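You operate a simulated robot arm through the tools that you are given. There is no shell and no other tool. Be economical: measure what you need, move in short steps, check, and stop when the job is done.

You run a simulated two-armed robot. Do the job below in one go: nothing can be reset, and whatever is moved stays where it is left.

TASK
Pick up the black-handled pad with one hand, pass it to the other hand and put it on the top of the washing table.

It is judged by the outcome, as a careful person would: the job done as asked, and still so three seconds after it is handed in. It fails if anything else is knocked over, pushed out of place, dropped, spilled or broken.

THE ROBOT
Two 6-joint arms with two-finger parallel grippers on one trunk, on a base that drives. Base frame: it is fixed to the floor where the robot stands at the start and does not move with it; the origin is under the middle of the robot, x ahead of it, y to its left, z up; the surface under the hand at the start is at about z = 860. Lengths are in mm, angles in rad, forces in N, time in s.
The left shoulder is at the start at [-96, 177, 781], the right one opposite. With the tool pointing down near the work surface each hand reaches from about 100 to 680 mm from the robot's upright axis, wherever it stands, measured 20 degrees to its own side. Places, roughly: top of the washing table [600, -2800, 900]. Payload 1.57 kg a hand.
Tool frame (each hand has its own): the origin (TCP) lies between the finger pads and is the grasp point; the fingertips stand 30 mm ahead of it; z points along the fingers, y is the line along which they close. Largest opening 80 mm; finger width 17, thickness 12; the body of the gripper, 40 by 82 mm, starts 80 mm behind the TCP.
Orientation is told as [roll, pitch, yaw] about the base's x, y, z axes, in that order, counted from this pose: with the fingers straight down and closing along the base's y, the tool's x points along the base's -x, its y along +y and its z along -z.

THE INTERFACE
- The arms move only by the tool drive_tool. It takes "left_increments", "right_increments" or both (then of equal length, played together; a hand with none holds still); each is a list of rows, each a list of 6 numbers: the shift along the tool's x, y, z in mm, then the turn, a rotation vector about the tool's x, y, z in rad. In form: [[dx, dy, dz, wx, wy, wz], ...]. A call has 1 to 10 rows; each row shifts and turns the commanded pose from where the row before left it, along the tool's axes as they then stand. "left_hand" and "right_hand" are, for a hand that has rows, the gripper command, from -1 (fully open) to 1 (shut), values between in proportion, set as the call begins (left out, the last holds). Each row takes 0.2 s and may step no farther than 50 mm and 0.15 rad from the row before; otherwise, or with a gripper value out of range, the whole call is refused. Where a pose cannot be reached the arm comes as near as it can. A force on the tool above 40 N (or 10 N above the force at the start of the call, whichever is more), or a blocked arm, ends the call early, and 0.2 s more pass. Each finger travels about 72 mm/s and halts on what it meets, pressing with about 41 N; the grip force reading is that of the motor and also rises with nothing between the fingers. The clock runs only during rows and for 0.2 s after the last one: add rows that do not move to give the fingers time. The reply holds the time, the measured pose of the TCP, the force on the tool along the base axes, the opening and the grip force, in the units named above and with some noise, with the torque about the TCP (base axes, N m) and any sound that the robot's microphone picked up.
- Cameras (640 x 400 px; columns grow to the right, rows downward): "scene" is now at [44.5, -12.2, 1512.3]; the picture's right is [-0.14, -0.99, 0.00], its down [-0.66, 0.09, -0.75] and it looks along [0.74, -0.11, -0.66] (base axes); focal length 252 px, centre (320, 200). "left" rides on the left gripper at [72, 7, -122] in its tool frame; the picture's right is [-0.09, 1.00, 0.00], its down [-0.84, -0.08, -0.54] and it looks along [-0.54, -0.05, 0.84] (tool axes); focal length 238 px, centre (320, 200). "right" rides on the right gripper at [72, -7, -122] in its tool frame; the picture's right is [0.09, 1.00, 0.00], its down [-0.84, 0.08, -0.54] and it looks along [-0.54, 0.05, 0.84] (tool axes); focal length 238 px, centre (320, 200). There is no depth. A picture from a camera that has moved, and an enlarged one, comes with that camera's place and axes in the base frame and with its lens.
- grab_frame(camera): a new picture of that camera. The clock stands still meanwhile.
- lift_body(by): slides the trunk up (or, below 0, down) by that many mm; the arms and the scene camera ride with it, the base frame stays. It gives what a move gives, with no picture.
- base_move(legs): drives the robot by 1 to 6 legs, each [ahead, left, turn to the left] in mm, mm and rad, along the robot's own axes; the way and the turn of a leg run together, so that a leg with both is an arc; at most 1500 mm and 3.142 rad a leg. The arms and the cameras ride along, it lands a little off, and it stops where it bumps. It gives what a move gives.
- head_to(pan, tilt): turns the head with the scene camera to pan (to the left, within 2.496 rad either way) and tilt (down, from -0.506 to 1.204), counted from straight ahead of the robot. It gives what a move gives.
- enlarge(camera, box): a new picture of the part [left, top, right, bottom] of that camera's present view, enlarged. The clock stands still meanwhile.
- finish_job(): hands the job in; it is judged then, once.

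Work in short steps. Places have to be worked out from the pictures, the camera data and where the tool is seen: move nearer, look again, correct. Check each grasp and each placing, and mend what went wrong. You have 120 turns and 108 pictures in all, those below and enlarged ones among them. Open the grippers and draw the arms clear of the work before you hand the job in, unless the task says otherwise; then end with one line.

The tools are called after "Request:" by a JSON object that holds its "name" and its "arguments". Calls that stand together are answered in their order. drive_tool: Moves the arms, as the interface text tells. Its arguments: {"type":"object","properties":{"left_increments":{"type":"array","items":{"type":"array","items":{"type":"number"}}},"left_hand":{"type":"number"},"right_increments":{"type":"array","items":{"type":"array","items":{"type":"number"}}},"right_hand":{"type":"number"}},"required":[]} The other tools are called the same way: lift_body (by) slides the trunk up or down; base_move (legs) drives the base; head_to (pan, tilt) turns the head that bears the scene camera; grab_frame (camera) takes a picture; enlarge (camera, box) takes an enlarged picture of a part of a camera's view; finish_job () hands the job in.

At the start:

```text
clock: 0.0
left_tcp_pos: [369.5, 185.5, 1091.6]
left_ee_rot: [0.001, 0.001, 0.001]
left_force: [0.6, -0.8, 0.1]
left_torque: [0.02, -0.02, -0.02]
left_grip_width: 80.1
left_finger_force: 0.1
right_tcp_pos: [503.9, -220.4, 1076.6]
right_ee_rot: [0.0, 0.0, 0.0]
right_force: [-0.1, 0.4, 0.1]
right_torque: [0.01, -0.03, 0.0]
right_grip_width: 80.2
right_finger_force: 0.0
trunk travel left (down, up): [-225.0, 103.0]
robot x, y, heading: [-2.2, 1.0, 0.002]
head pan, tilt: [-0.143, 0.724]
```

scene: 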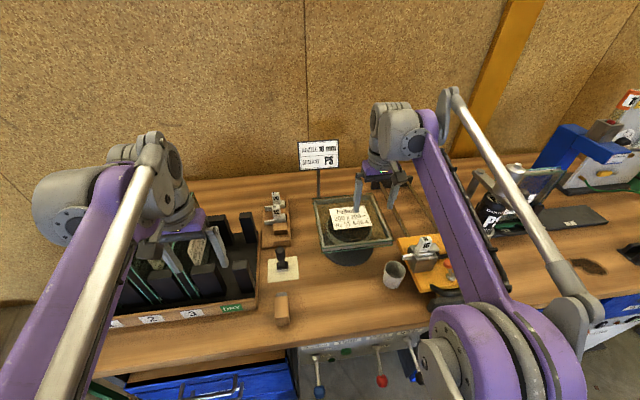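
right: 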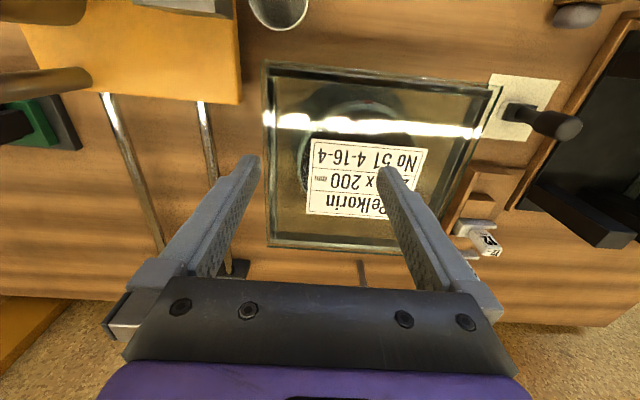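
left: 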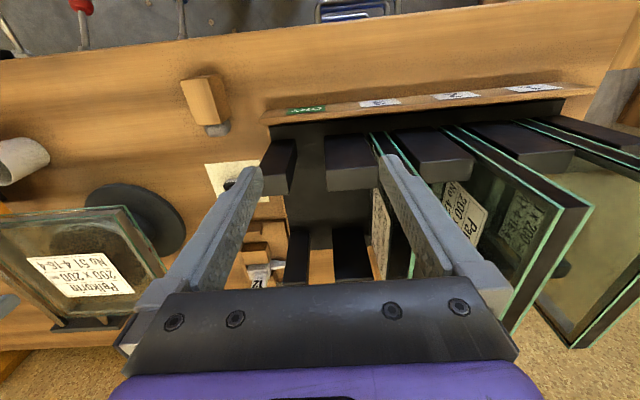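

The black-handled pad seems to be the cream square with a black knob near scene pixel (283,265). I enlarge to check it.

Request:
{"name": "enlarge", "arguments": {"camera": "scene", "box": [230, 180, 430, 330]}}

Request:
{"name": "enlarge", "arguments": {"camera": "right", "box": [440, 50, 640, 175]}}

```text
2.67 times, centred on (330, 255) of scene
camera zoom: at [44.5, -12.2, 1512.3], right [-0.14, -0.99, 0.0], down [-0.66, 0.09, -0.75], along [0.74, -0.11, -0.66], focal length 671 px, centre (293, 53)
```

zoom: 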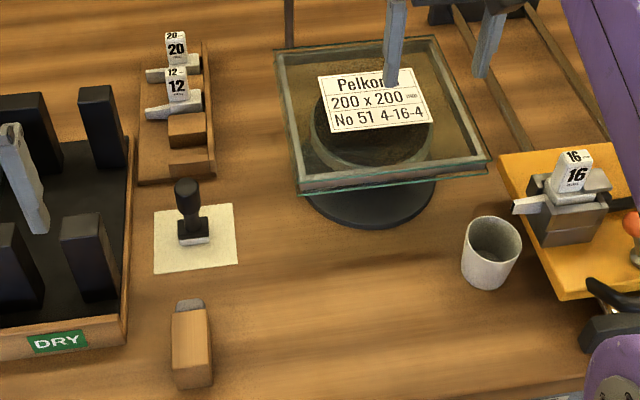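

```text
3.20 times, centred on (540, 112) of right
camera zoom: at [431.1, -227.4, 1198.5], right [-0.09, 1.0, 0.0], down [0.84, 0.08, 0.54], along [0.54, 0.05, -0.84], focal length 763 px, centre (-384, 480)
```

zoom: 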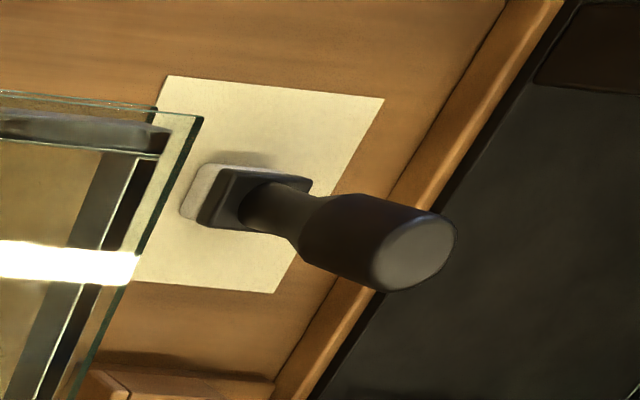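

The white-bottomed pad has an upright black handle. From the two views I put its top near (477, 32, 957) and its base on z≈860. Next I look towards the washing table and then take a closer look at the pad from the left camera.

Request:
{"name": "head_to", "arguments": {"pan": -1.35, "tilt": 0.35}}

Request:
{"name": "grab_frame", "arguments": {"camera": "scene"}}

Request:
{"name": "enlarge", "arguments": {"camera": "left", "box": [150, 60, 350, 300]}}

```text
clock: 1.4
left_tcp_pos: [370.8, 184.7, 1092.3]
left_ee_rot: [0.0, 0.001, 0.0]
left_force: [1.2, -0.3, -0.5]
left_torque: [-0.05, 0.02, 0.0]
left_grip_width: 80.5
left_finger_force: 0.1
right_tcp_pos: [503.9, -219.7, 1076.7]
right_ee_rot: [-0.001, 0.001, 0.001]
right_force: [0.6, 0.0, -1.1]
right_torque: [0.03, 0.01, 0.04]
right_grip_width: 79.9
right_finger_force: 0.0
trunk travel left (down, up): [-225.0, 103.0]
robot x, y, heading: [-3.3, -0.2, -0.002]
head pan, tilt: [-1.349, 0.351]
```

```text
102 pictures are left
camera scene: at [-18.1, -91.0, 1545.8], right [-0.98, -0.22, 0.0], down [-0.08, 0.34, -0.94], along [0.21, -0.92, -0.34], focal length 252 px, centre (320, 200)
```

scene: 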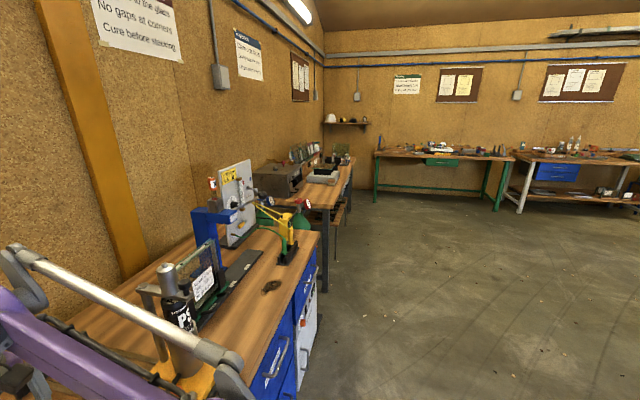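

```text
1.67 times, centred on (250, 180) of left
camera zoom: at [298.9, 191.4, 1213.6], right [0.09, 1.0, 0.0], down [0.84, -0.08, 0.54], along [0.54, -0.05, -0.84], focal length 397 px, centre (437, 233)
```

zoom: 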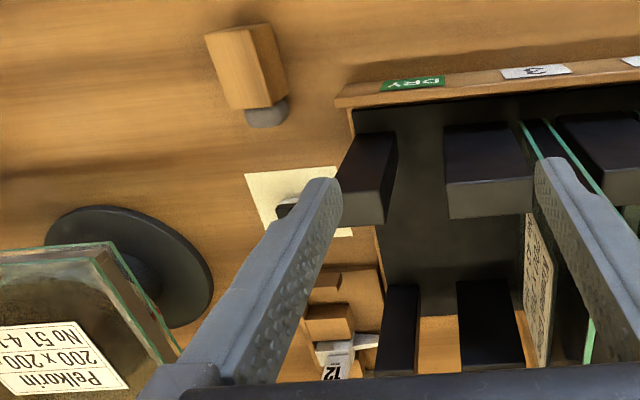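

The washing table is the second table along the wall. I raise the left hand clear of the rack, move it over the pad, and look down.

Request:
{"name": "drive_tool", "arguments": {"left_increments": [[0, 0, -45, 0, 0, 0], [0, 0, -45, 0, 0, 0], [-27, -38.5, 0, 0, 0, 0], [-27, -38.5, 0, 0, 0, 0], [-27, -38.5, 0, 0, 0, 0], [-26, -38, 0, 0, 0, 0], [0, 0, 0, 0, 0, 0]], "left_hand": -1}}

Request:
{"name": "grab_frame", "arguments": {"camera": "left"}}

Request:
{"name": "head_to", "arguments": {"pan": 0, "tilt": 0.8}}

Request:
{"name": "grab_frame", "arguments": {"camera": "scene"}}

```text
clock: 3.0
left_tcp_pos: [471.6, 33.2, 1176.1]
left_ee_rot: [-0.001, -0.001, 0.0]
left_force: [0.5, 0.2, 0.1]
left_torque: [-0.01, -0.01, 0.01]
left_grip_width: 80.0
left_finger_force: 0.0
left hand out of reach, approached as far as the arm can: row 6
right_tcp_pos: [503.0, -220.3, 1076.6]
right_ee_rot: [0.001, -0.001, 0.0]
right_force: [0.4, -0.8, -0.3]
right_torque: [-0.01, -0.02, 0.04]
right_grip_width: 80.1
right_finger_force: 0.0
trunk travel left (down, up): [-225.0, 103.0]
robot x, y, heading: [-3.0, 0.0, 0.001]
head pan, tilt: [-1.349, 0.351]
```

```text
100 pictures are left
camera left: at [400.1, 39.0, 1296.8], right [0.09, 1.0, 0.0], down [0.84, -0.08, 0.54], along [0.54, -0.05, -0.84], focal length 238 px, centre (320, 200)
```

left: 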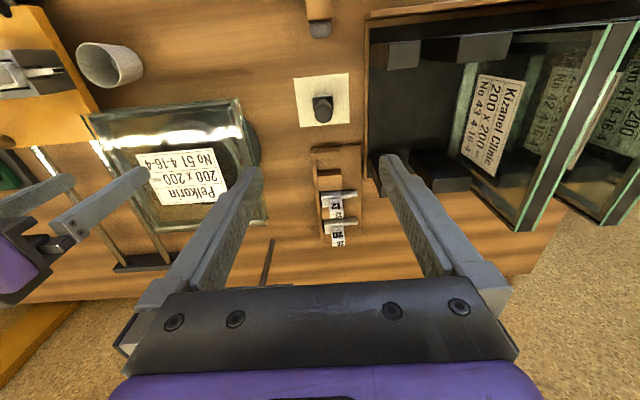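

```text
clock: 4.5
left_tcp_pos: [472.3, 32.5, 1175.9]
left_ee_rot: [-0.001, -0.001, 0.001]
left_force: [0.4, 0.6, 0.6]
left_torque: [0.0, 0.0, -0.03]
left_grip_width: 80.0
left_finger_force: 0.1
right_tcp_pos: [503.2, -220.7, 1077.2]
right_ee_rot: [0.001, 0.001, 0.0]
right_force: [0.5, 0.7, 0.0]
right_torque: [0.0, -0.01, 0.03]
right_grip_width: 79.6
right_finger_force: 0.0
trunk travel left (down, up): [-225.0, 103.0]
robot x, y, heading: [-2.5, 2.8, 0.0]
head pan, tilt: [0.0, 0.799]
```

```text
99 pictures are left
camera scene: at [42.1, -0.2, 1506.2], right [0.0, -1.0, 0.0], down [-0.72, 0.0, -0.7], along [0.7, 0.0, -0.72], focal length 252 px, centre (320, 200)
```

scene: 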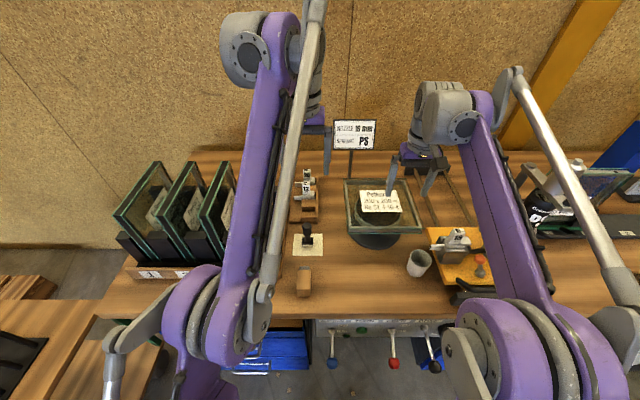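

The pad stands upright with clear space around it. I descend to about z 1060 and look again to refine its place.

Request:
{"name": "drive_tool", "arguments": {"left_increments": [[0, 0, 40, 0, 0, 0], [0, 0, 40, 0, 0, 0], [0, 0, 35, 0, 0, 0], [0, 0, 0, 0, 0, 0]]}}

Request:
{"name": "grab_frame", "arguments": {"camera": "left"}}

Request:
{"name": "enlarge", "arguments": {"camera": "scene", "box": [260, 200, 360, 300]}}

```text
clock: 5.5
left_tcp_pos: [471.4, 34.3, 1058.3]
left_ee_rot: [0.001, -0.001, 0.002]
left_force: [0.4, 0.3, -0.2]
left_torque: [-0.02, 0.03, -0.01]
left_grip_width: 80.0
left_finger_force: 0.0
right_tcp_pos: [504.6, -221.4, 1076.8]
right_ee_rot: [0.0, -0.001, 0.002]
right_force: [0.3, 0.0, -0.3]
right_torque: [-0.01, 0.02, 0.0]
right_grip_width: 80.0
right_finger_force: 0.0
trunk travel left (down, up): [-225.0, 103.0]
robot x, y, heading: [0.8, -0.6, -0.005]
head pan, tilt: [0.0, 0.799]
```

```text
98 pictures are left
camera left: at [400.0, 41.6, 1180.3], right [0.09, 1.0, 0.0], down [0.84, -0.08, 0.54], along [0.54, -0.05, -0.84], focal length 238 px, centre (320, 200)
```

left: 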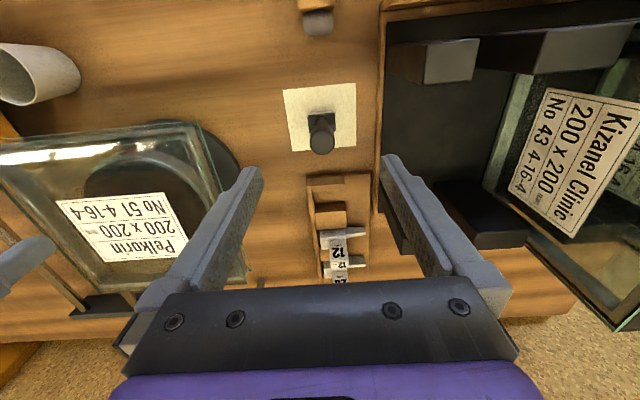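

```text
4.00 times, centred on (310, 250) of scene
camera zoom: at [42.1, -0.3, 1506.2], right [0.0, -1.0, 0.0], down [-0.72, 0.0, -0.7], along [0.7, 0.0, -0.72], focal length 1007 px, centre (360, 0)
```

zoom: 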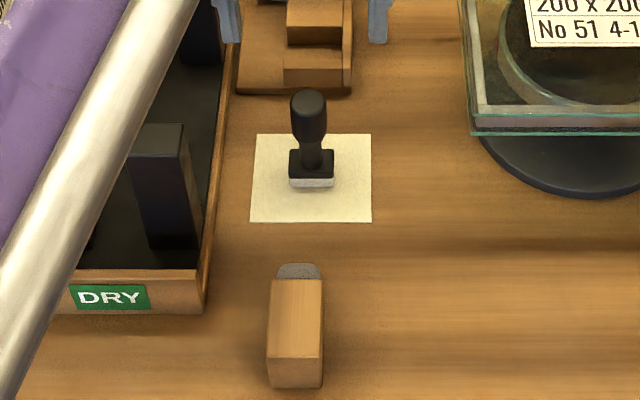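

Combining views, the handle top is at about (475, 35, 960), the handle is about 25 mm thick, and the base block's top is near z 893. I descend most of the way and check the alignment.

Request:
{"name": "drive_tool", "arguments": {"left_increments": [[-2, 1, 20, 0, 0, 0], [-1.5, 0, 20, 0, 0, 0], [0, 0, 15, 0, 0, 0], [0, 0, 0, 0, 0, 0]], "left_hand": -0.6}}

Request:
{"name": "grab_frame", "arguments": {"camera": "left"}}

Request:
{"name": "enlarge", "arguments": {"camera": "scene", "box": [260, 180, 360, 280]}}

```text
clock: 6.5
left_tcp_pos: [475.9, 33.1, 1004.0]
left_ee_rot: [0.0, 0.0, 0.0]
left_force: [1.1, -0.4, 0.2]
left_torque: [-0.03, 0.02, 0.03]
left_grip_width: 63.8
left_finger_force: 0.1
right_tcp_pos: [503.5, -221.1, 1076.4]
right_ee_rot: [0.002, 0.001, 0.0]
right_force: [0.4, -0.5, 0.2]
right_torque: [-0.02, 0.02, 0.02]
right_grip_width: 80.0
right_finger_force: 0.0
trunk travel left (down, up): [-225.0, 103.0]
robot x, y, heading: [0.2, -0.8, -0.001]
head pan, tilt: [0.0, 0.799]
```

```text
96 pictures are left
camera left: at [404.6, 39.9, 1125.4], right [0.09, 1.0, 0.0], down [0.84, -0.08, 0.54], along [0.54, -0.05, -0.84], focal length 238 px, centre (320, 200)
```

left: 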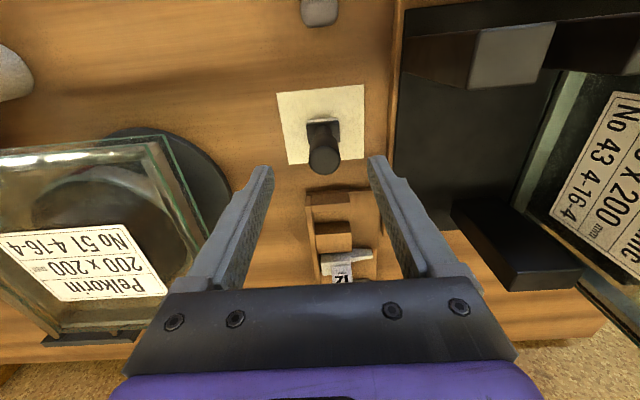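

```text
4.00 times, centred on (310, 230) of scene
camera zoom: at [42.1, -0.2, 1506.2], right [0.0, -1.0, 0.0], down [-0.72, 0.0, -0.7], along [0.7, 0.0, -0.72], focal length 1007 px, centre (360, 80)
```

zoom: 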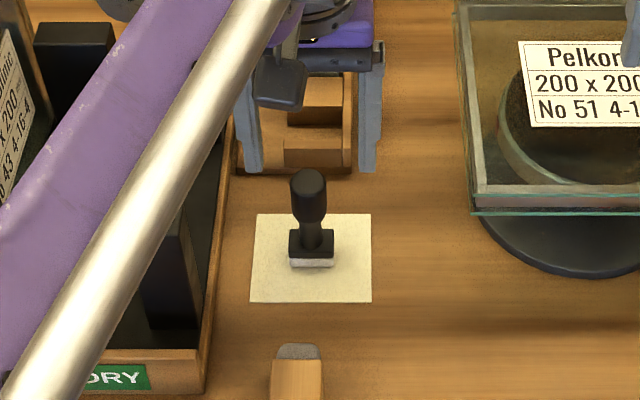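

Handle top computes to (474, 36), so I shift slightly, descend to TCP z≈966 and close on the upper part of the handle.

Request:
{"name": "drive_tool", "arguments": {"left_increments": [[1, 2, 18, 0, 0, 0], [0, 0, 19, 0, 0, 0], [0, 0, 0, 0, 0, 0]]}}

Request:
{"name": "enlarge", "arguments": {"camera": "scene", "box": [260, 180, 360, 280]}}

Request:
{"name": "grab_frame", "arguments": {"camera": "left"}}

```text
clock: 7.3
left_tcp_pos: [474.2, 34.4, 971.4]
left_ee_rot: [0.001, 0.0, -0.001]
left_force: [0.2, 0.5, -0.3]
left_torque: [-0.01, 0.0, 0.0]
left_grip_width: 63.8
left_finger_force: 0.0
right_tcp_pos: [503.3, -220.4, 1077.2]
right_ee_rot: [0.0, 0.001, -0.001]
right_force: [-0.2, -0.7, 0.3]
right_torque: [-0.02, 0.0, -0.03]
right_grip_width: 80.1
right_finger_force: 0.0
trunk travel left (down, up): [-225.0, 103.0]
robot x, y, heading: [-0.4, 0.3, -0.001]
head pan, tilt: [0.0, 0.799]
```

```text
4.00 times, centred on (310, 230) of scene
camera zoom: at [42.0, -0.2, 1506.2], right [0.0, -1.0, 0.0], down [-0.72, 0.0, -0.7], along [0.7, 0.0, -0.72], focal length 1007 px, centre (360, 80)
```

zoom: 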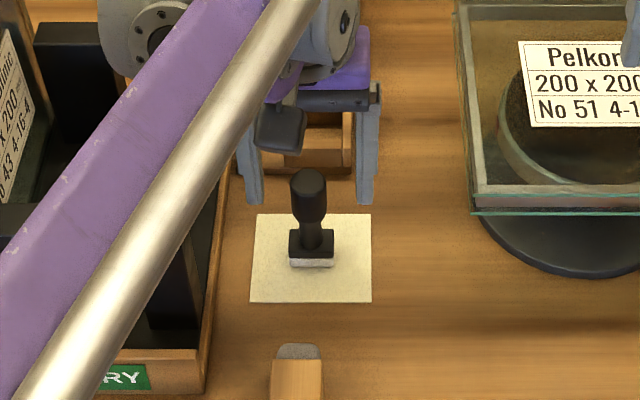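

```text
93 pictures are left
camera left: at [403.2, 41.5, 1091.9], right [0.09, 1.0, 0.0], down [0.84, -0.08, 0.54], along [0.54, -0.05, -0.84], focal length 238 px, centre (320, 200)
```

left: 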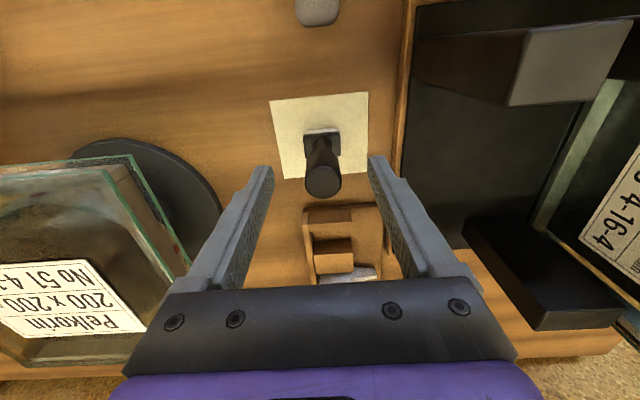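

The fingers straddle the handle well, with the top about 19 mm above the tips. I go 6 mm lower and close.

Request:
{"name": "drive_tool", "arguments": {"left_increments": [[0, 1, 6, 0, 0, 0], [0, 0, 0, 0, 0, 0]]}}

Request:
{"name": "drive_tool", "arguments": {"left_increments": [[0, 0, 0, 0, 0, 0], [0, 0, 0, 0, 0, 0], [0, 0, 0, 0, 0, 0], [0, 0, 0, 0, 0, 0]], "left_hand": 1}}

Request:
{"name": "enlarge", "arguments": {"camera": "scene", "box": [260, 180, 360, 280]}}

```text
clock: 7.9
left_tcp_pos: [475.6, 36.8, 964.6]
left_ee_rot: [-0.002, 0.0, 0.0]
left_force: [0.8, 0.1, -0.7]
left_torque: [0.01, 0.02, -0.01]
left_grip_width: 64.1
left_finger_force: 0.1
right_tcp_pos: [503.4, -220.5, 1077.1]
right_ee_rot: [0.0, -0.001, 0.0]
right_force: [0.4, -0.3, 0.0]
right_torque: [-0.04, -0.01, 0.02]
right_grip_width: 79.9
right_finger_force: 0.0
trunk travel left (down, up): [-225.0, 103.0]
robot x, y, heading: [-0.2, -1.1, -0.0]
head pan, tilt: [0.0, 0.799]
```

```text
clock: 8.9
left_tcp_pos: [475.0, 36.8, 963.8]
left_ee_rot: [0.0, 0.0, 0.0]
left_force: [0.2, 1.1, -0.1]
left_torque: [-0.05, -0.03, 0.0]
left_grip_width: 24.3
left_finger_force: 36.3
right_tcp_pos: [503.1, -220.0, 1077.5]
right_ee_rot: [0.002, 0.0, 0.0]
right_force: [0.6, -0.6, 0.6]
right_torque: [0.0, 0.02, -0.01]
right_grip_width: 80.2
right_finger_force: 0.0
trunk travel left (down, up): [-225.0, 103.0]
robot x, y, heading: [0.0, -2.0, -0.001]
head pan, tilt: [0.0, 0.799]
```

```text
4.00 times, centred on (310, 230) of scene
camera zoom: at [42.2, -0.2, 1506.2], right [0.0, -1.0, 0.0], down [-0.72, 0.0, -0.7], along [0.7, 0.0, -0.72], focal length 1007 px, centre (360, 80)
```

zoom: 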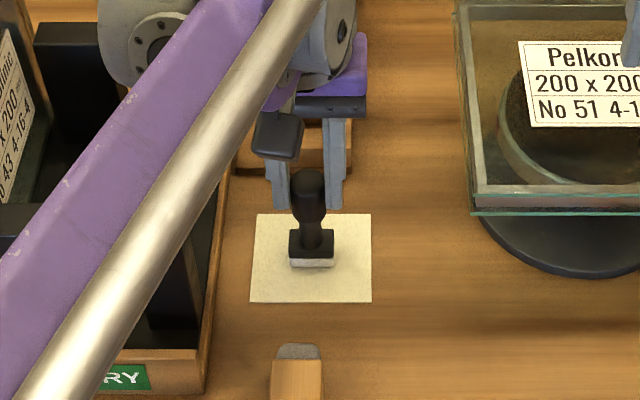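

Gripped at 24 mm. I lift straight up and draw back a little, then check the hold.

Request:
{"name": "drive_tool", "arguments": {"left_increments": [[0, 0, -20, 0, 0, 0], [0, 0, -35, 0, 0, 0], [0, 0, -35, 0, 0, 0], [0, 0, -35, 0, 0, 0], [10, -5, -30, 0, 0, 0], [20, -10, 0, 0, 0, 0], [20, -10, 0, 0, 0, 0], [0, 0, 0, 0, 0, 0]]}}

Request:
{"name": "grab_frame", "arguments": {"camera": "scene"}}

Request:
{"name": "grab_frame", "arguments": {"camera": "left"}}

```text
clock: 10.7
left_tcp_pos: [426.2, 10.7, 1119.3]
left_ee_rot: [0.001, 0.0, 0.0]
left_force: [0.6, 0.0, -0.8]
left_torque: [0.02, 0.02, 0.03]
left_grip_width: 24.6
left_finger_force: 36.5
right_tcp_pos: [503.8, -221.2, 1076.7]
right_ee_rot: [0.001, 0.002, -0.001]
right_force: [-0.1, 0.3, 0.5]
right_torque: [-0.03, 0.03, 0.0]
right_grip_width: 80.1
right_finger_force: 0.0
trunk travel left (down, up): [-225.0, 103.0]
robot x, y, heading: [-0.6, -1.5, -0.002]
head pan, tilt: [0.0, 0.799]
```

```text
91 pictures are left
camera scene: at [42.7, -0.2, 1506.2], right [0.0, -1.0, 0.0], down [-0.72, 0.0, -0.7], along [0.7, 0.0, -0.72], focal length 252 px, centre (320, 200)
```

scene: 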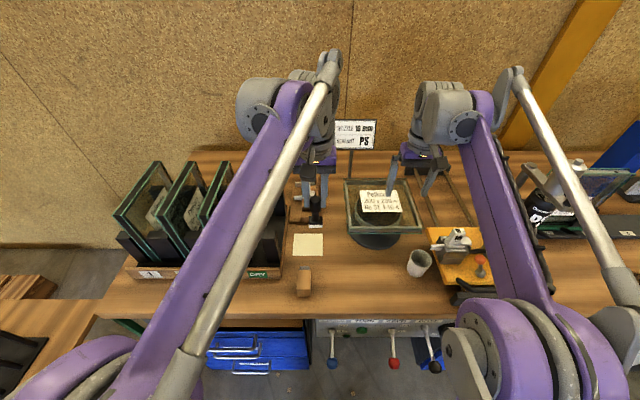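

```text
90 pictures are left
camera left: at [355.2, 17.4, 1240.6], right [0.09, 1.0, 0.0], down [0.84, -0.08, 0.54], along [0.54, -0.05, -0.84], focal length 238 px, centre (320, 200)
```

left: 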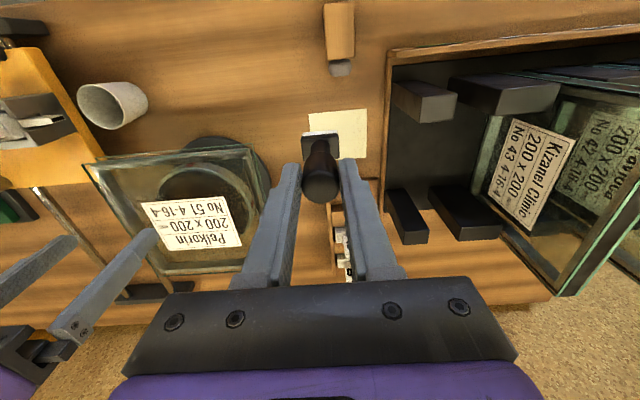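

The pad hangs upright in the left hand. Next the right hand draws back and turns to a slanted attitude, 25° below horizontal and yawed left 0.6, to take the lower handle below the left fingers.

Request:
{"name": "drive_tool", "arguments": {"right_increments": [[40, 3, -15, 0, 0, 0], [40, 3, -15, 0, 0, 0], [40, 3, -15, 0, 0, 0], [40, 3, -15, 0, 0, 0], [0, 0, 0, 0, 0, -0.15], [0, 0, 0, 0, 0, -0.15], [0, 0, 0, 0, 0, -0.15], [0, 0, 0, 0, 0, -0.15], [0, 0, 0, 0, 0, 0]], "right_hand": -0.4}}

Request:
{"name": "drive_tool", "arguments": {"right_increments": [[0, 0, 0, 0, -0.142, 0], [0, 0, 0, 0, -0.142, 0], [0, 0, 0, 0, -0.142, 0], [0, 0, 0, 0, -0.142, 0], [0, 0, 0, 0, -0.142, 0], [0, 0, 0, 0, -0.142, 0], [0, 0, 0, 0, -0.142, 0], [0, 0, 0, 0, -0.142, 0], [0, 0, 0, 0, 0, 0]]}}

Request:
{"name": "grab_frame", "arguments": {"camera": "scene"}}

Request:
{"name": "grab_frame", "arguments": {"camera": "right"}}

```text
clock: 12.7
left_tcp_pos: [425.8, 11.0, 1117.5]
left_ee_rot: [0.001, 0.0, -0.001]
left_force: [-0.3, 0.0, -0.7]
left_torque: [0.03, -0.01, -0.02]
left_grip_width: 24.7
left_finger_force: 36.2
right_tcp_pos: [342.9, -210.1, 1138.0]
right_ee_rot: [0.001, 0.004, 0.601]
right_force: [0.3, -0.4, 0.4]
right_torque: [0.02, 0.0, 0.03]
right_grip_width: 55.9
right_finger_force: 0.1
trunk travel left (down, up): [-225.0, 103.0]
robot x, y, heading: [-3.4, 3.0, 0.004]
head pan, tilt: [0.0, 0.799]
```

```text
clock: 14.7
left_tcp_pos: [426.6, 11.6, 1118.5]
left_ee_rot: [-0.001, 0.0, 0.0]
left_force: [0.2, 1.0, -0.8]
left_torque: [-0.01, -0.02, 0.01]
left_grip_width: 24.4
left_finger_force: 36.1
right_tcp_pos: [343.7, -208.9, 1137.9]
right_ee_rot: [-0.001, -1.138, 0.601]
right_force: [-0.4, 0.1, -0.4]
right_torque: [0.02, -0.02, 0.02]
right_grip_width: 56.0
right_finger_force: 0.1
trunk travel left (down, up): [-225.0, 103.0]
robot x, y, heading: [0.9, -0.3, -0.001]
head pan, tilt: [0.0, 0.799]
```

```text
89 pictures are left
camera scene: at [42.2, -0.2, 1506.2], right [0.0, -1.0, 0.0], down [-0.72, 0.0, -0.7], along [0.7, 0.0, -0.72], focal length 252 px, centre (320, 200)
```

scene: 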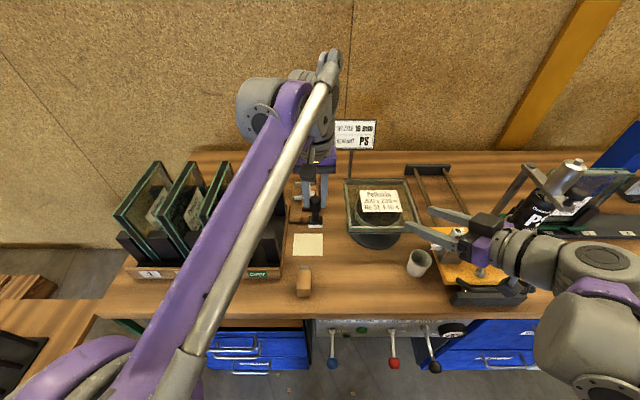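

```text
88 pictures are left
camera right: at [230.7, -293.6, 1123.2], right [-0.59, 0.8, -0.08], down [-0.16, -0.02, 0.99], along [0.79, 0.6, 0.14], focal length 238 px, centre (320, 200)
```

right: 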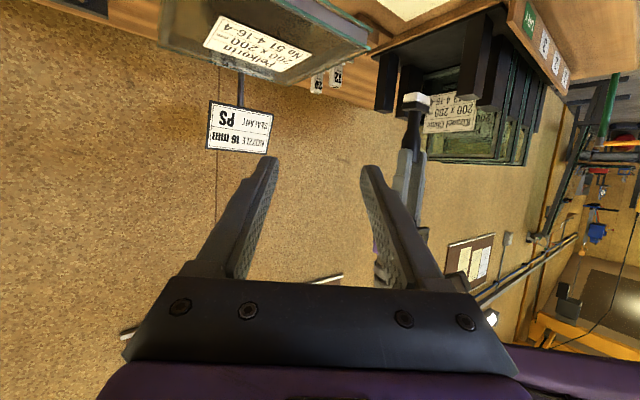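

The slanted pose is reached and the pad is visible in the right camera. I move the right hand to a standoff about 110 mm short of the handle along its approach line.

Request:
{"name": "drive_tool", "arguments": {"right_increments": [[-4.1, 33.9, 23, 0, 0, 0], [-4.1, 33.9, 23, 0, 0, 0], [-4.1, 33.9, 23, 0, 0, 0], [-4.1, 33.9, 23, 0, 0, 0], [0, 0, 0, 0, 0, 0]]}}

Request:
{"name": "grab_frame", "arguments": {"camera": "right"}}

Request:
{"name": "enlarge", "arguments": {"camera": "scene", "box": [240, 130, 440, 280]}}

```text
clock: 15.9
left_tcp_pos: [425.8, 10.6, 1119.3]
left_ee_rot: [-0.001, 0.0, -0.001]
left_force: [0.4, 0.1, -0.7]
left_torque: [0.02, -0.01, 0.01]
left_grip_width: 24.7
left_finger_force: 36.3
right_tcp_pos: [343.1, -45.0, 1114.8]
right_ee_rot: [0.001, -1.137, 0.599]
right_force: [0.8, -0.6, 0.5]
right_torque: [-0.01, 0.01, 0.0]
right_grip_width: 55.8
right_finger_force: 0.0
trunk travel left (down, up): [-225.0, 103.0]
robot x, y, heading: [3.3, 2.3, -0.001]
head pan, tilt: [0.0, 0.799]
```

```text
87 pictures are left
camera right: at [229.2, -130.1, 1100.1], right [-0.59, 0.8, -0.08], down [-0.16, -0.02, 0.99], along [0.79, 0.6, 0.14], focal length 238 px, centre (320, 200)
```

right: 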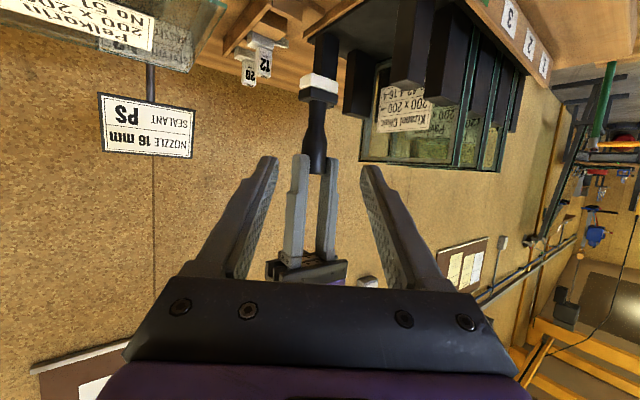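

```text
2.67 times, centred on (340, 205) of scene
camera zoom: at [42.1, 0.0, 1506.2], right [0.0, -1.0, 0.0], down [-0.72, 0.0, -0.7], along [0.7, 0.0, -0.72], focal length 671 px, centre (267, 187)
```

zoom: 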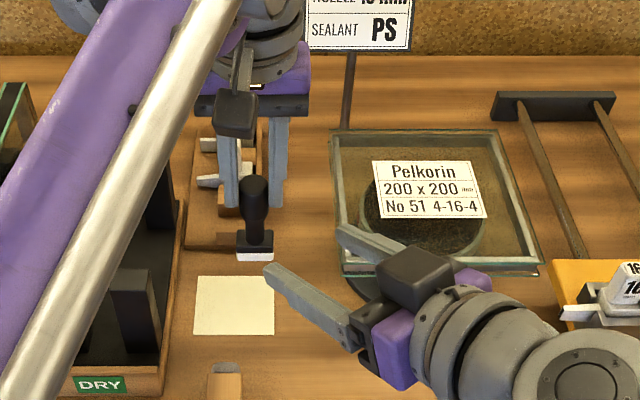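

The right view puts the block top at about z 1043 and the left fingertips at 1089, so I aim mid-gap at 1066. The handle sits about 2–3 mm to tool −y, and I advance part-way with that correction.

Request:
{"name": "drive_tool", "arguments": {"right_increments": [[1, -1.5, 25, 0, 0, 0], [0, -1, 25, 0, 0, 0], [0, 0, 15, 0, 0, 0], [0, 0, 0, 0, 0, 0]]}}

Request:
{"name": "enlarge", "arguments": {"camera": "right", "box": [220, 30, 420, 230]}}

Request:
{"name": "enlarge", "arguments": {"camera": "scene", "box": [260, 150, 380, 250]}}

```text
clock: 16.9
left_tcp_pos: [426.4, 11.1, 1120.0]
left_ee_rot: [0.001, 0.001, 0.0]
left_force: [0.1, 0.1, -0.5]
left_torque: [0.01, 0.01, -0.01]
left_grip_width: 24.7
left_finger_force: 36.2
right_tcp_pos: [389.6, -13.6, 1085.9]
right_ee_rot: [0.0, -1.135, 0.602]
right_force: [-0.3, -0.3, 0.7]
right_torque: [-0.02, 0.02, -0.01]
right_grip_width: 55.8
right_finger_force: 0.0
trunk travel left (down, up): [-225.0, 103.0]
robot x, y, heading: [4.0, -2.6, -0.001]
head pan, tilt: [0.0, 0.799]
```

```text
2.00 times, centred on (320, 130) of right
camera zoom: at [278.0, -98.7, 1070.7], right [-0.59, 0.8, -0.08], down [-0.16, -0.01, 0.99], along [0.79, 0.6, 0.14], focal length 477 px, centre (320, 340)
```

zoom: 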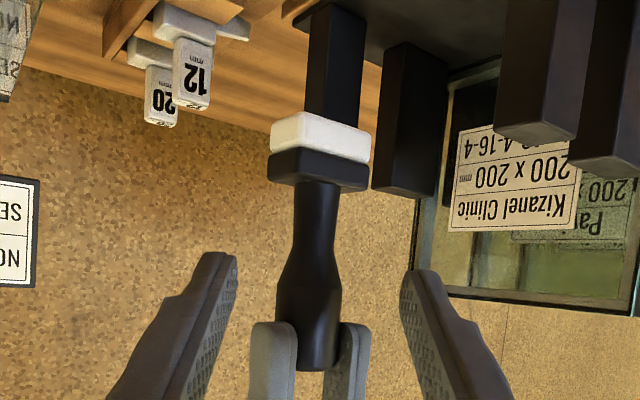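

```text
4.00 times, centred on (320, 200) of scene
camera zoom: at [41.9, -0.3, 1506.2], right [0.0, -1.0, 0.0], down [-0.72, 0.0, -0.7], along [0.7, 0.0, -0.72], focal length 1007 px, centre (320, 200)
```

zoom: 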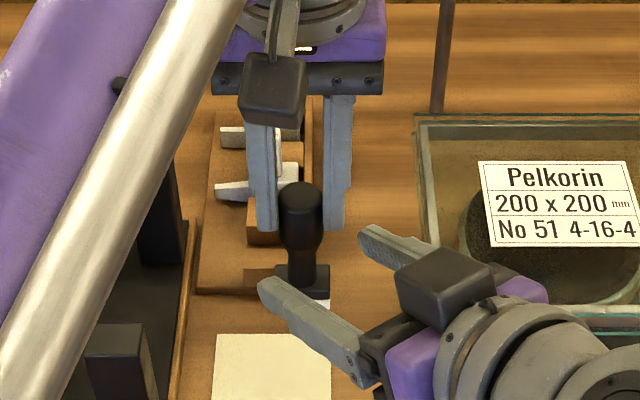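

The view shows the thin neck spans about z 1038–1062, below the thick part. I target the neck at about 1053, move down about 11 mm along tool x, then advance 38 mm.

Request:
{"name": "drive_tool", "arguments": {"right_increments": [[10.8, -1.5, 0, 0, 0, 0], [0, 0, 20, 0, 0, 0], [0, 0, 18, 0, 0, 0], [0, 0, 0, 0, 0, 0]]}}

Request:
{"name": "enlarge", "arguments": {"camera": "right", "box": [220, 30, 420, 230]}}

Request:
{"name": "enlarge", "arguments": {"camera": "scene", "box": [260, 150, 380, 250]}}

```text
clock: 17.9
left_tcp_pos: [425.6, 10.5, 1120.9]
left_ee_rot: [-0.003, -0.001, -0.001]
left_force: [-0.4, 0.0, -0.8]
left_torque: [0.04, 0.02, 0.03]
left_grip_width: 24.4
left_finger_force: 35.9
right_tcp_pos: [416.2, 2.5, 1058.9]
right_ee_rot: [0.0, -1.138, 0.602]
right_force: [-0.2, -0.6, -0.5]
right_torque: [0.01, -0.02, -0.01]
right_grip_width: 55.7
right_finger_force: 0.1
trunk travel left (down, up): [-225.0, 103.0]
robot x, y, heading: [0.6, 1.3, 0.001]
head pan, tilt: [0.0, 0.799]
```

```text
2.00 times, centred on (320, 130) of right
camera zoom: at [303.3, -82.5, 1045.1], right [-0.59, 0.8, -0.08], down [-0.16, -0.02, 0.99], along [0.79, 0.6, 0.14], focal length 477 px, centre (320, 340)
```

zoom: 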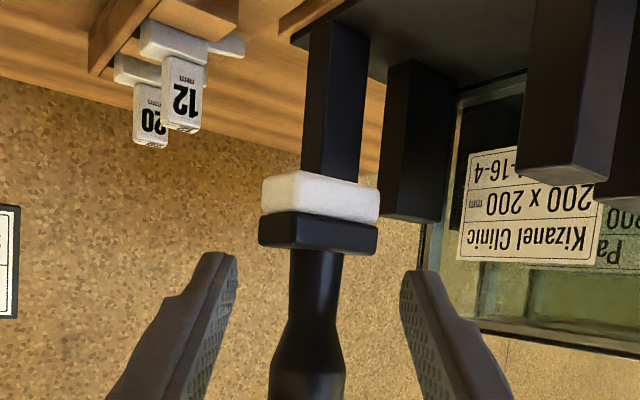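

```text
4.00 times, centred on (320, 200) of scene
camera zoom: at [41.8, -0.3, 1506.2], right [0.0, -1.0, 0.0], down [-0.72, 0.0, -0.7], along [0.7, 0.0, -0.72], focal length 1007 px, centre (320, 200)
```

zoom: 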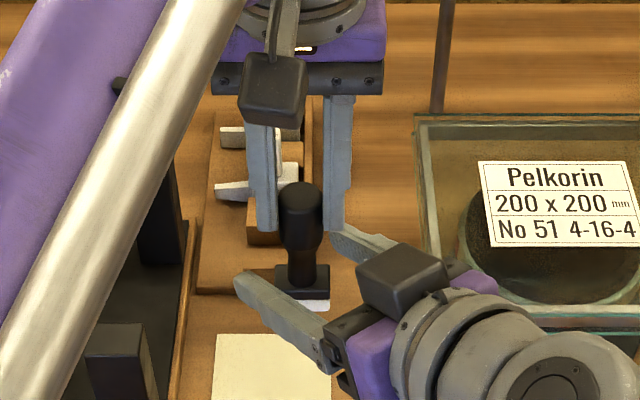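

The neck is short (z 1038–1057) and my slanted finger would catch its taper and come close to the block. The thick part (from 1067 up) is better, if the left fingers line up with the right ones. I back the right hand off, then yaw the left hand 0.6 so both close along the same line.

Request:
{"name": "drive_tool", "arguments": {"right_increments": [[0, 0, -30, 0, 0, 0], [0, 0, -40, 0, 0, 0], [0, 0, -20, 0, 0, 0], [0, 0, 0, 0, 0, 0]]}}

Request:
{"name": "drive_tool", "arguments": {"left_increments": [[0, 0, 0, 0, 0, -0.12], [0, 0, 0, 0, 0, -0.12], [0, 0, 0, 0, 0, -0.12], [0, 0, 0, 0, 0, -0.12], [0, 0, 0, 0, 0, -0.12], [0, 0, 0, 0, 0, 0]]}}

Request:
{"name": "enlarge", "arguments": {"camera": "right", "box": [220, 30, 420, 230]}}

Request:
{"name": "enlarge", "arguments": {"camera": "scene", "box": [240, 100, 440, 250]}}

```text
clock: 18.9
left_tcp_pos: [427.2, 10.7, 1119.4]
left_ee_rot: [0.0, -0.001, 0.001]
left_force: [0.1, -0.3, -1.2]
left_torque: [-0.03, 0.01, 0.0]
left_grip_width: 24.6
left_finger_force: 36.4
right_tcp_pos: [349.0, -45.3, 1095.3]
right_ee_rot: [-0.001, -1.135, 0.6]
right_force: [-0.3, -0.1, 0.4]
right_torque: [-0.01, 0.01, -0.02]
right_grip_width: 56.1
right_finger_force: 0.1
trunk travel left (down, up): [-225.0, 103.0]
robot x, y, heading: [-3.4, 3.1, 0.005]
head pan, tilt: [0.0, 0.799]
```

```text
clock: 20.3
left_tcp_pos: [424.6, 10.7, 1119.8]
left_ee_rot: [0.0, 0.0, 0.601]
left_force: [0.9, 0.1, -0.7]
left_torque: [-0.04, -0.05, 0.0]
left_grip_width: 24.7
left_finger_force: 36.3
right_tcp_pos: [347.7, -43.9, 1095.9]
right_ee_rot: [0.002, -1.138, 0.599]
right_force: [0.7, -1.3, -0.2]
right_torque: [0.0, 0.0, 0.02]
right_grip_width: 55.9
right_finger_force: 0.0
trunk travel left (down, up): [-225.0, 103.0]
robot x, y, heading: [1.9, 0.4, -0.002]
head pan, tilt: [0.0, 0.799]
```

```text
2.00 times, centred on (320, 130) of right
camera zoom: at [235.2, -129.8, 1081.7], right [-0.59, 0.8, -0.08], down [-0.16, -0.01, 0.99], along [0.79, 0.6, 0.14], focal length 477 px, centre (320, 340)
```

zoom: 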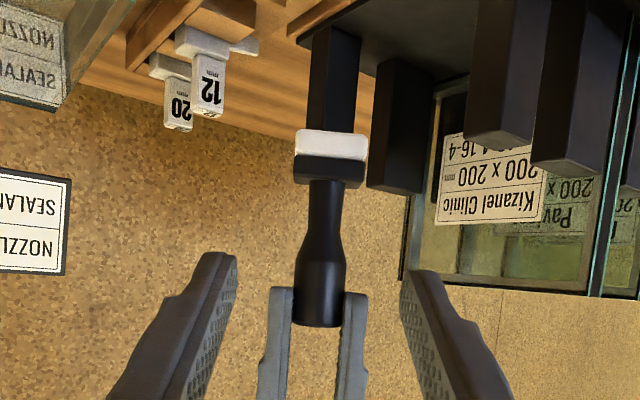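

```text
2.67 times, centred on (340, 175) of scene
camera zoom: at [42.2, -0.2, 1506.2], right [0.0, -1.0, 0.0], down [-0.72, 0.0, -0.7], along [0.7, 0.0, -0.72], focal length 671 px, centre (267, 267)
```

zoom: 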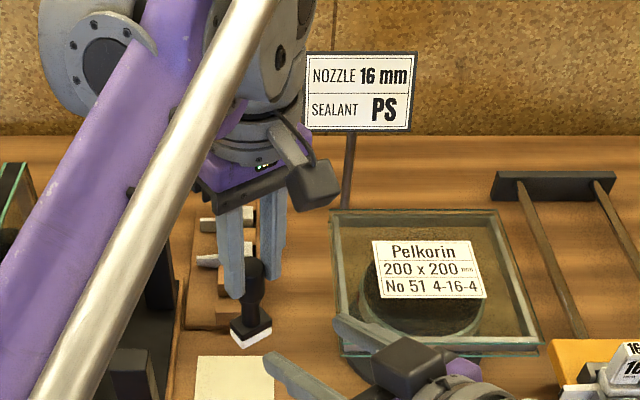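

Both hands now close along the same line; the thick part shows about 13 mm below the left fingertips. I approach again, aiming at z≈1075, and check before the last bit.

Request:
{"name": "drive_tool", "arguments": {"right_increments": [[-21, 0.5, 0, 0, 0, 0], [0, 0, 30, 0, 0, 0], [0, 0, 26, 0, 0, 0], [0, 0, 0, 0, 0, 0]]}}

Request:
{"name": "enlarge", "arguments": {"camera": "right", "box": [220, 50, 420, 250]}}

Request:
{"name": "enlarge", "arguments": {"camera": "scene", "box": [260, 150, 380, 250]}}

```text
clock: 21.3
left_tcp_pos: [424.3, 11.2, 1120.4]
left_ee_rot: [0.001, -0.001, 0.601]
left_force: [-0.3, -0.7, -0.4]
left_torque: [0.03, -0.02, -0.03]
left_grip_width: 24.5
left_finger_force: 36.1
right_tcp_pos: [398.9, -12.0, 1090.8]
right_ee_rot: [-0.001, -1.138, 0.6]
right_force: [-0.5, 1.1, -1.5]
right_torque: [-0.03, 0.0, 0.0]
right_grip_width: 56.1
right_finger_force: 0.0
trunk travel left (down, up): [-225.0, 103.0]
robot x, y, heading: [-1.0, 3.2, 0.004]
head pan, tilt: [0.0, 0.799]
```

```text
2.00 times, centred on (320, 150) of right
camera zoom: at [285.0, -96.3, 1076.8], right [-0.59, 0.8, -0.08], down [-0.16, -0.02, 0.99], along [0.79, 0.6, 0.14], focal length 477 px, centre (320, 300)
```

zoom: 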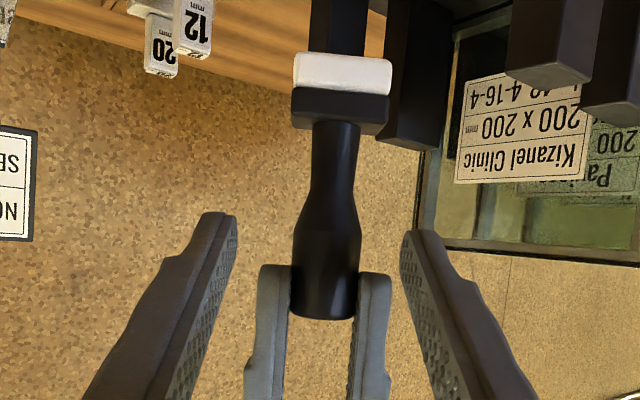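

```text
4.00 times, centred on (320, 200) of scene
camera zoom: at [41.6, -0.3, 1506.2], right [0.0, -1.0, 0.0], down [-0.72, 0.0, -0.7], along [0.7, 0.0, -0.72], focal length 1007 px, centre (320, 200)
```

zoom: 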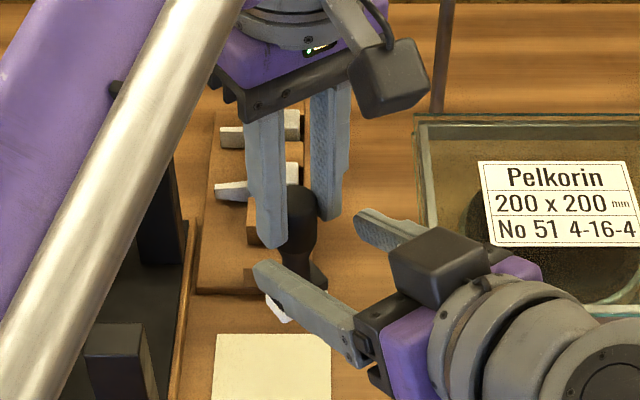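

The handle is about 2 mm to tool +y, and heights look right. I do the last advance and check before closing.

Request:
{"name": "drive_tool", "arguments": {"right_increments": [[0, 2.3, 12, 0, 0, 0], [0, 0, 12.5, 0, 0, 0], [0, 0, 0, 0, 0, 0]]}}

Request:
{"name": "enlarge", "arguments": {"camera": "right", "box": [220, 70, 420, 270]}}

Request:
{"name": "enlarge", "arguments": {"camera": "scene", "box": [260, 150, 380, 250]}}

```text
clock: 22.1
left_tcp_pos: [424.8, 11.4, 1118.7]
left_ee_rot: [0.0, 0.001, 0.601]
left_force: [-0.2, 0.9, -0.6]
left_torque: [0.04, 0.01, -0.03]
left_grip_width: 24.5
left_finger_force: 36.1
right_tcp_pos: [415.2, 3.5, 1081.6]
right_ee_rot: [0.0, -1.135, 0.6]
right_force: [0.2, -0.4, -0.1]
right_torque: [-0.02, -0.02, -0.02]
right_grip_width: 56.1
right_finger_force: 0.0
trunk travel left (down, up): [-225.0, 103.0]
robot x, y, heading: [1.3, -2.7, -0.003]
head pan, tilt: [0.0, 0.799]
```

```text
2.00 times, centred on (320, 170) of right
camera zoom: at [301.4, -81.7, 1067.2], right [-0.59, 0.8, -0.08], down [-0.16, -0.01, 0.99], along [0.79, 0.6, 0.14], focal length 477 px, centre (320, 260)
```

zoom: 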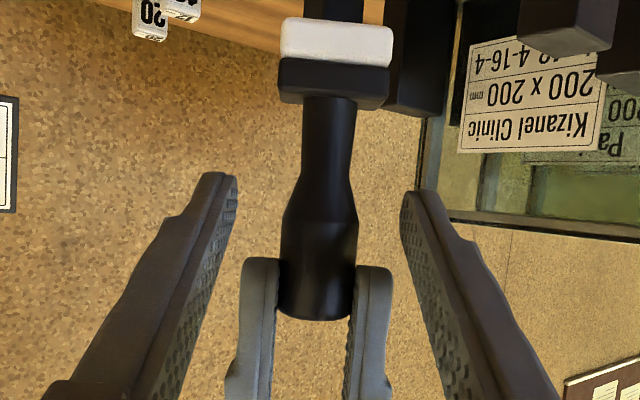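

```text
4.00 times, centred on (320, 200) of scene
camera zoom: at [41.8, -0.3, 1506.2], right [0.0, -1.0, 0.0], down [-0.72, 0.0, -0.7], along [0.7, 0.0, -0.72], focal length 1007 px, centre (320, 200)
```

zoom: 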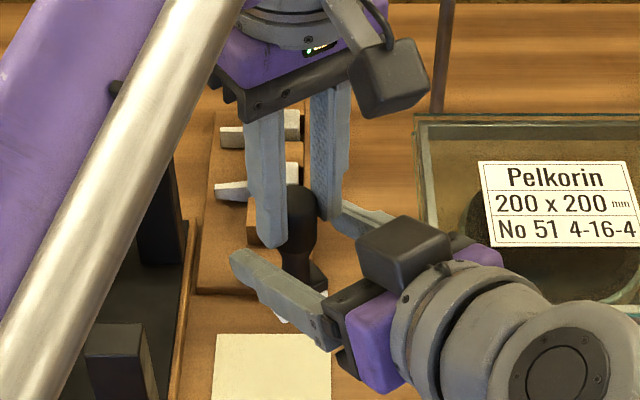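

The right finger band (rows ~198–242) sits on the lower thick part, just clear of the left fingertips (row 258), and is centred. I close the right hand.

Request:
{"name": "drive_tool", "arguments": {"right_increments": [[0, 0, 0, 0, 0, 0], [0, 0, 0, 0, 0, 0], [0, 0, 0, 0, 0, 0], [0, 0, 0, 0, 0, 0]], "right_hand": 1}}

Request:
{"name": "enlarge", "arguments": {"camera": "right", "box": [220, 70, 420, 270]}}

Request:
{"name": "enlarge", "arguments": {"camera": "scene", "box": [260, 150, 380, 250]}}

```text
clock: 23.1
left_tcp_pos: [424.2, 11.5, 1119.6]
left_ee_rot: [0.001, 0.0, 0.602]
left_force: [2.2, -3.2, -0.6]
left_torque: [-0.14, -0.03, 0.0]
left_grip_width: 24.7
left_finger_force: 36.4
right_tcp_pos: [414.2, 3.1, 1081.6]
right_ee_rot: [0.0, -1.134, 0.601]
right_force: [-3.5, 3.8, -0.1]
right_torque: [-0.05, -0.03, 0.12]
right_grip_width: 22.2
right_finger_force: 34.5
trunk travel left (down, up): [-225.0, 103.0]
robot x, y, heading: [-1.2, 0.3, 0.001]
head pan, tilt: [0.0, 0.799]
```

```text
2.00 times, centred on (320, 170) of right
camera zoom: at [301.4, -81.6, 1067.2], right [-0.59, 0.8, -0.08], down [-0.16, -0.02, 0.99], along [0.79, 0.6, 0.14], focal length 477 px, centre (320, 260)
```

zoom: 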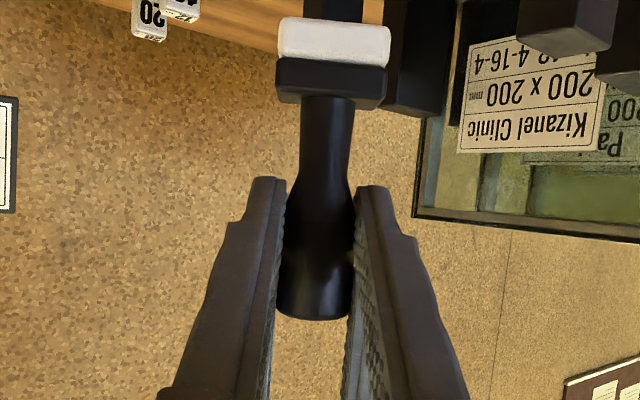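

```text
4.00 times, centred on (320, 200) of scene
camera zoom: at [42.1, -0.2, 1506.2], right [0.0, -1.0, 0.0], down [-0.72, 0.0, -0.7], along [0.7, 0.0, -0.72], focal length 1007 px, centre (320, 200)
```

zoom: 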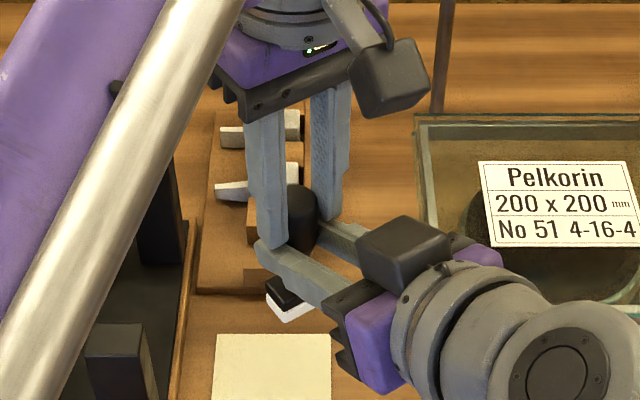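

The right hand holds at 22 mm with small forces. I open the left hand only, in place, and check that the pad stays.

Request:
{"name": "drive_tool", "arguments": {"left_increments": [[0, 0, 0, 0, 0, 0], [0, 0, 0, 0, 0, 0], [0, 0, 0, 0, 0, 0]], "left_hand": -0.2}}

Request:
{"name": "enlarge", "arguments": {"camera": "right", "box": [220, 70, 420, 270]}}

```text
clock: 23.9
left_tcp_pos: [423.3, 11.9, 1119.2]
left_ee_rot: [0.001, 0.0, 0.601]
left_force: [0.1, 0.4, -0.8]
left_torque: [-0.03, -0.04, 0.02]
left_grip_width: 48.3
left_finger_force: 0.0
right_tcp_pos: [414.6, 3.7, 1081.7]
right_ee_rot: [-0.001, -1.136, 0.601]
right_force: [-0.8, 0.9, 0.2]
right_torque: [-0.01, 0.02, 0.0]
right_grip_width: 22.2
right_finger_force: 34.8
trunk travel left (down, up): [-225.0, 103.0]
robot x, y, heading: [0.0, -2.9, -0.005]
head pan, tilt: [0.0, 0.799]
```

```text
2.00 times, centred on (320, 170) of right
camera zoom: at [301.6, -81.7, 1067.2], right [-0.59, 0.8, -0.08], down [-0.16, -0.01, 0.99], along [0.79, 0.6, 0.14], focal length 477 px, centre (320, 260)
```

zoom: 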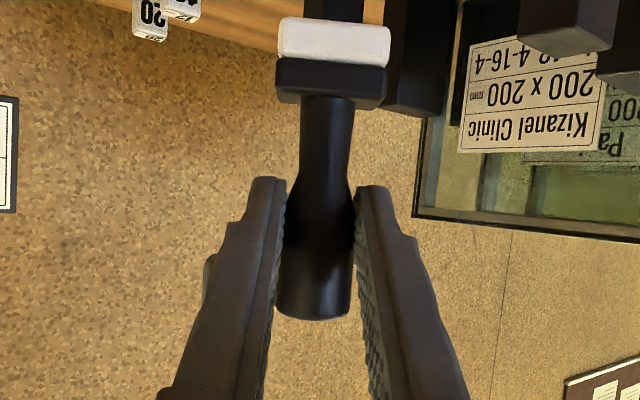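

The pad stays put in the right hand. I raise the left hand clear and swing it left to a safe pose.

Request:
{"name": "drive_tool", "arguments": {"left_increments": [[0, 0, -30, 0, 0, 0], [0, 0, -40, 0, 0, 0], [-17, 34, 0, 0, 0, 0], [-17, 34, 0, 0, 0, 0], [-17, 34, 0, 0, 0, 0], [-17, 34, 0, 0, 0, 0], [0, 0, 0, 0, 0, 0.15], [0, 0, 0, 0, 0, 0.15], [0, 0, 0, 0, 0, 0.15], [0, 0, 0, 0, 0, 0.15]]}}

Request:
{"name": "grab_frame", "arguments": {"camera": "scene"}}

```text
clock: 26.1
left_tcp_pos: [403.2, 163.7, 1191.2]
left_ee_rot: [0.0, 0.001, -0.002]
left_force: [0.3, 0.5, -0.3]
left_torque: [-0.01, 0.04, 0.01]
left_grip_width: 47.9
left_finger_force: 0.1
right_tcp_pos: [414.1, 3.3, 1081.6]
right_ee_rot: [0.002, -1.136, 0.601]
right_force: [0.0, -0.6, -0.4]
right_torque: [0.0, 0.03, -0.02]
right_grip_width: 22.3
right_finger_force: 34.7
trunk travel left (down, up): [-225.0, 103.0]
robot x, y, heading: [0.2, -0.0, -0.002]
head pan, tilt: [0.0, 0.799]
```

```text
72 pictures are left
camera scene: at [42.2, -0.2, 1506.2], right [0.0, -1.0, 0.0], down [-0.72, 0.0, -0.7], along [0.7, 0.0, -0.72], focal length 252 px, centre (320, 200)
```

scene: 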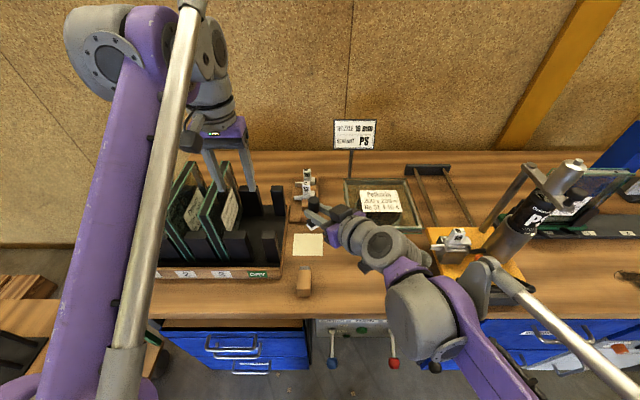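

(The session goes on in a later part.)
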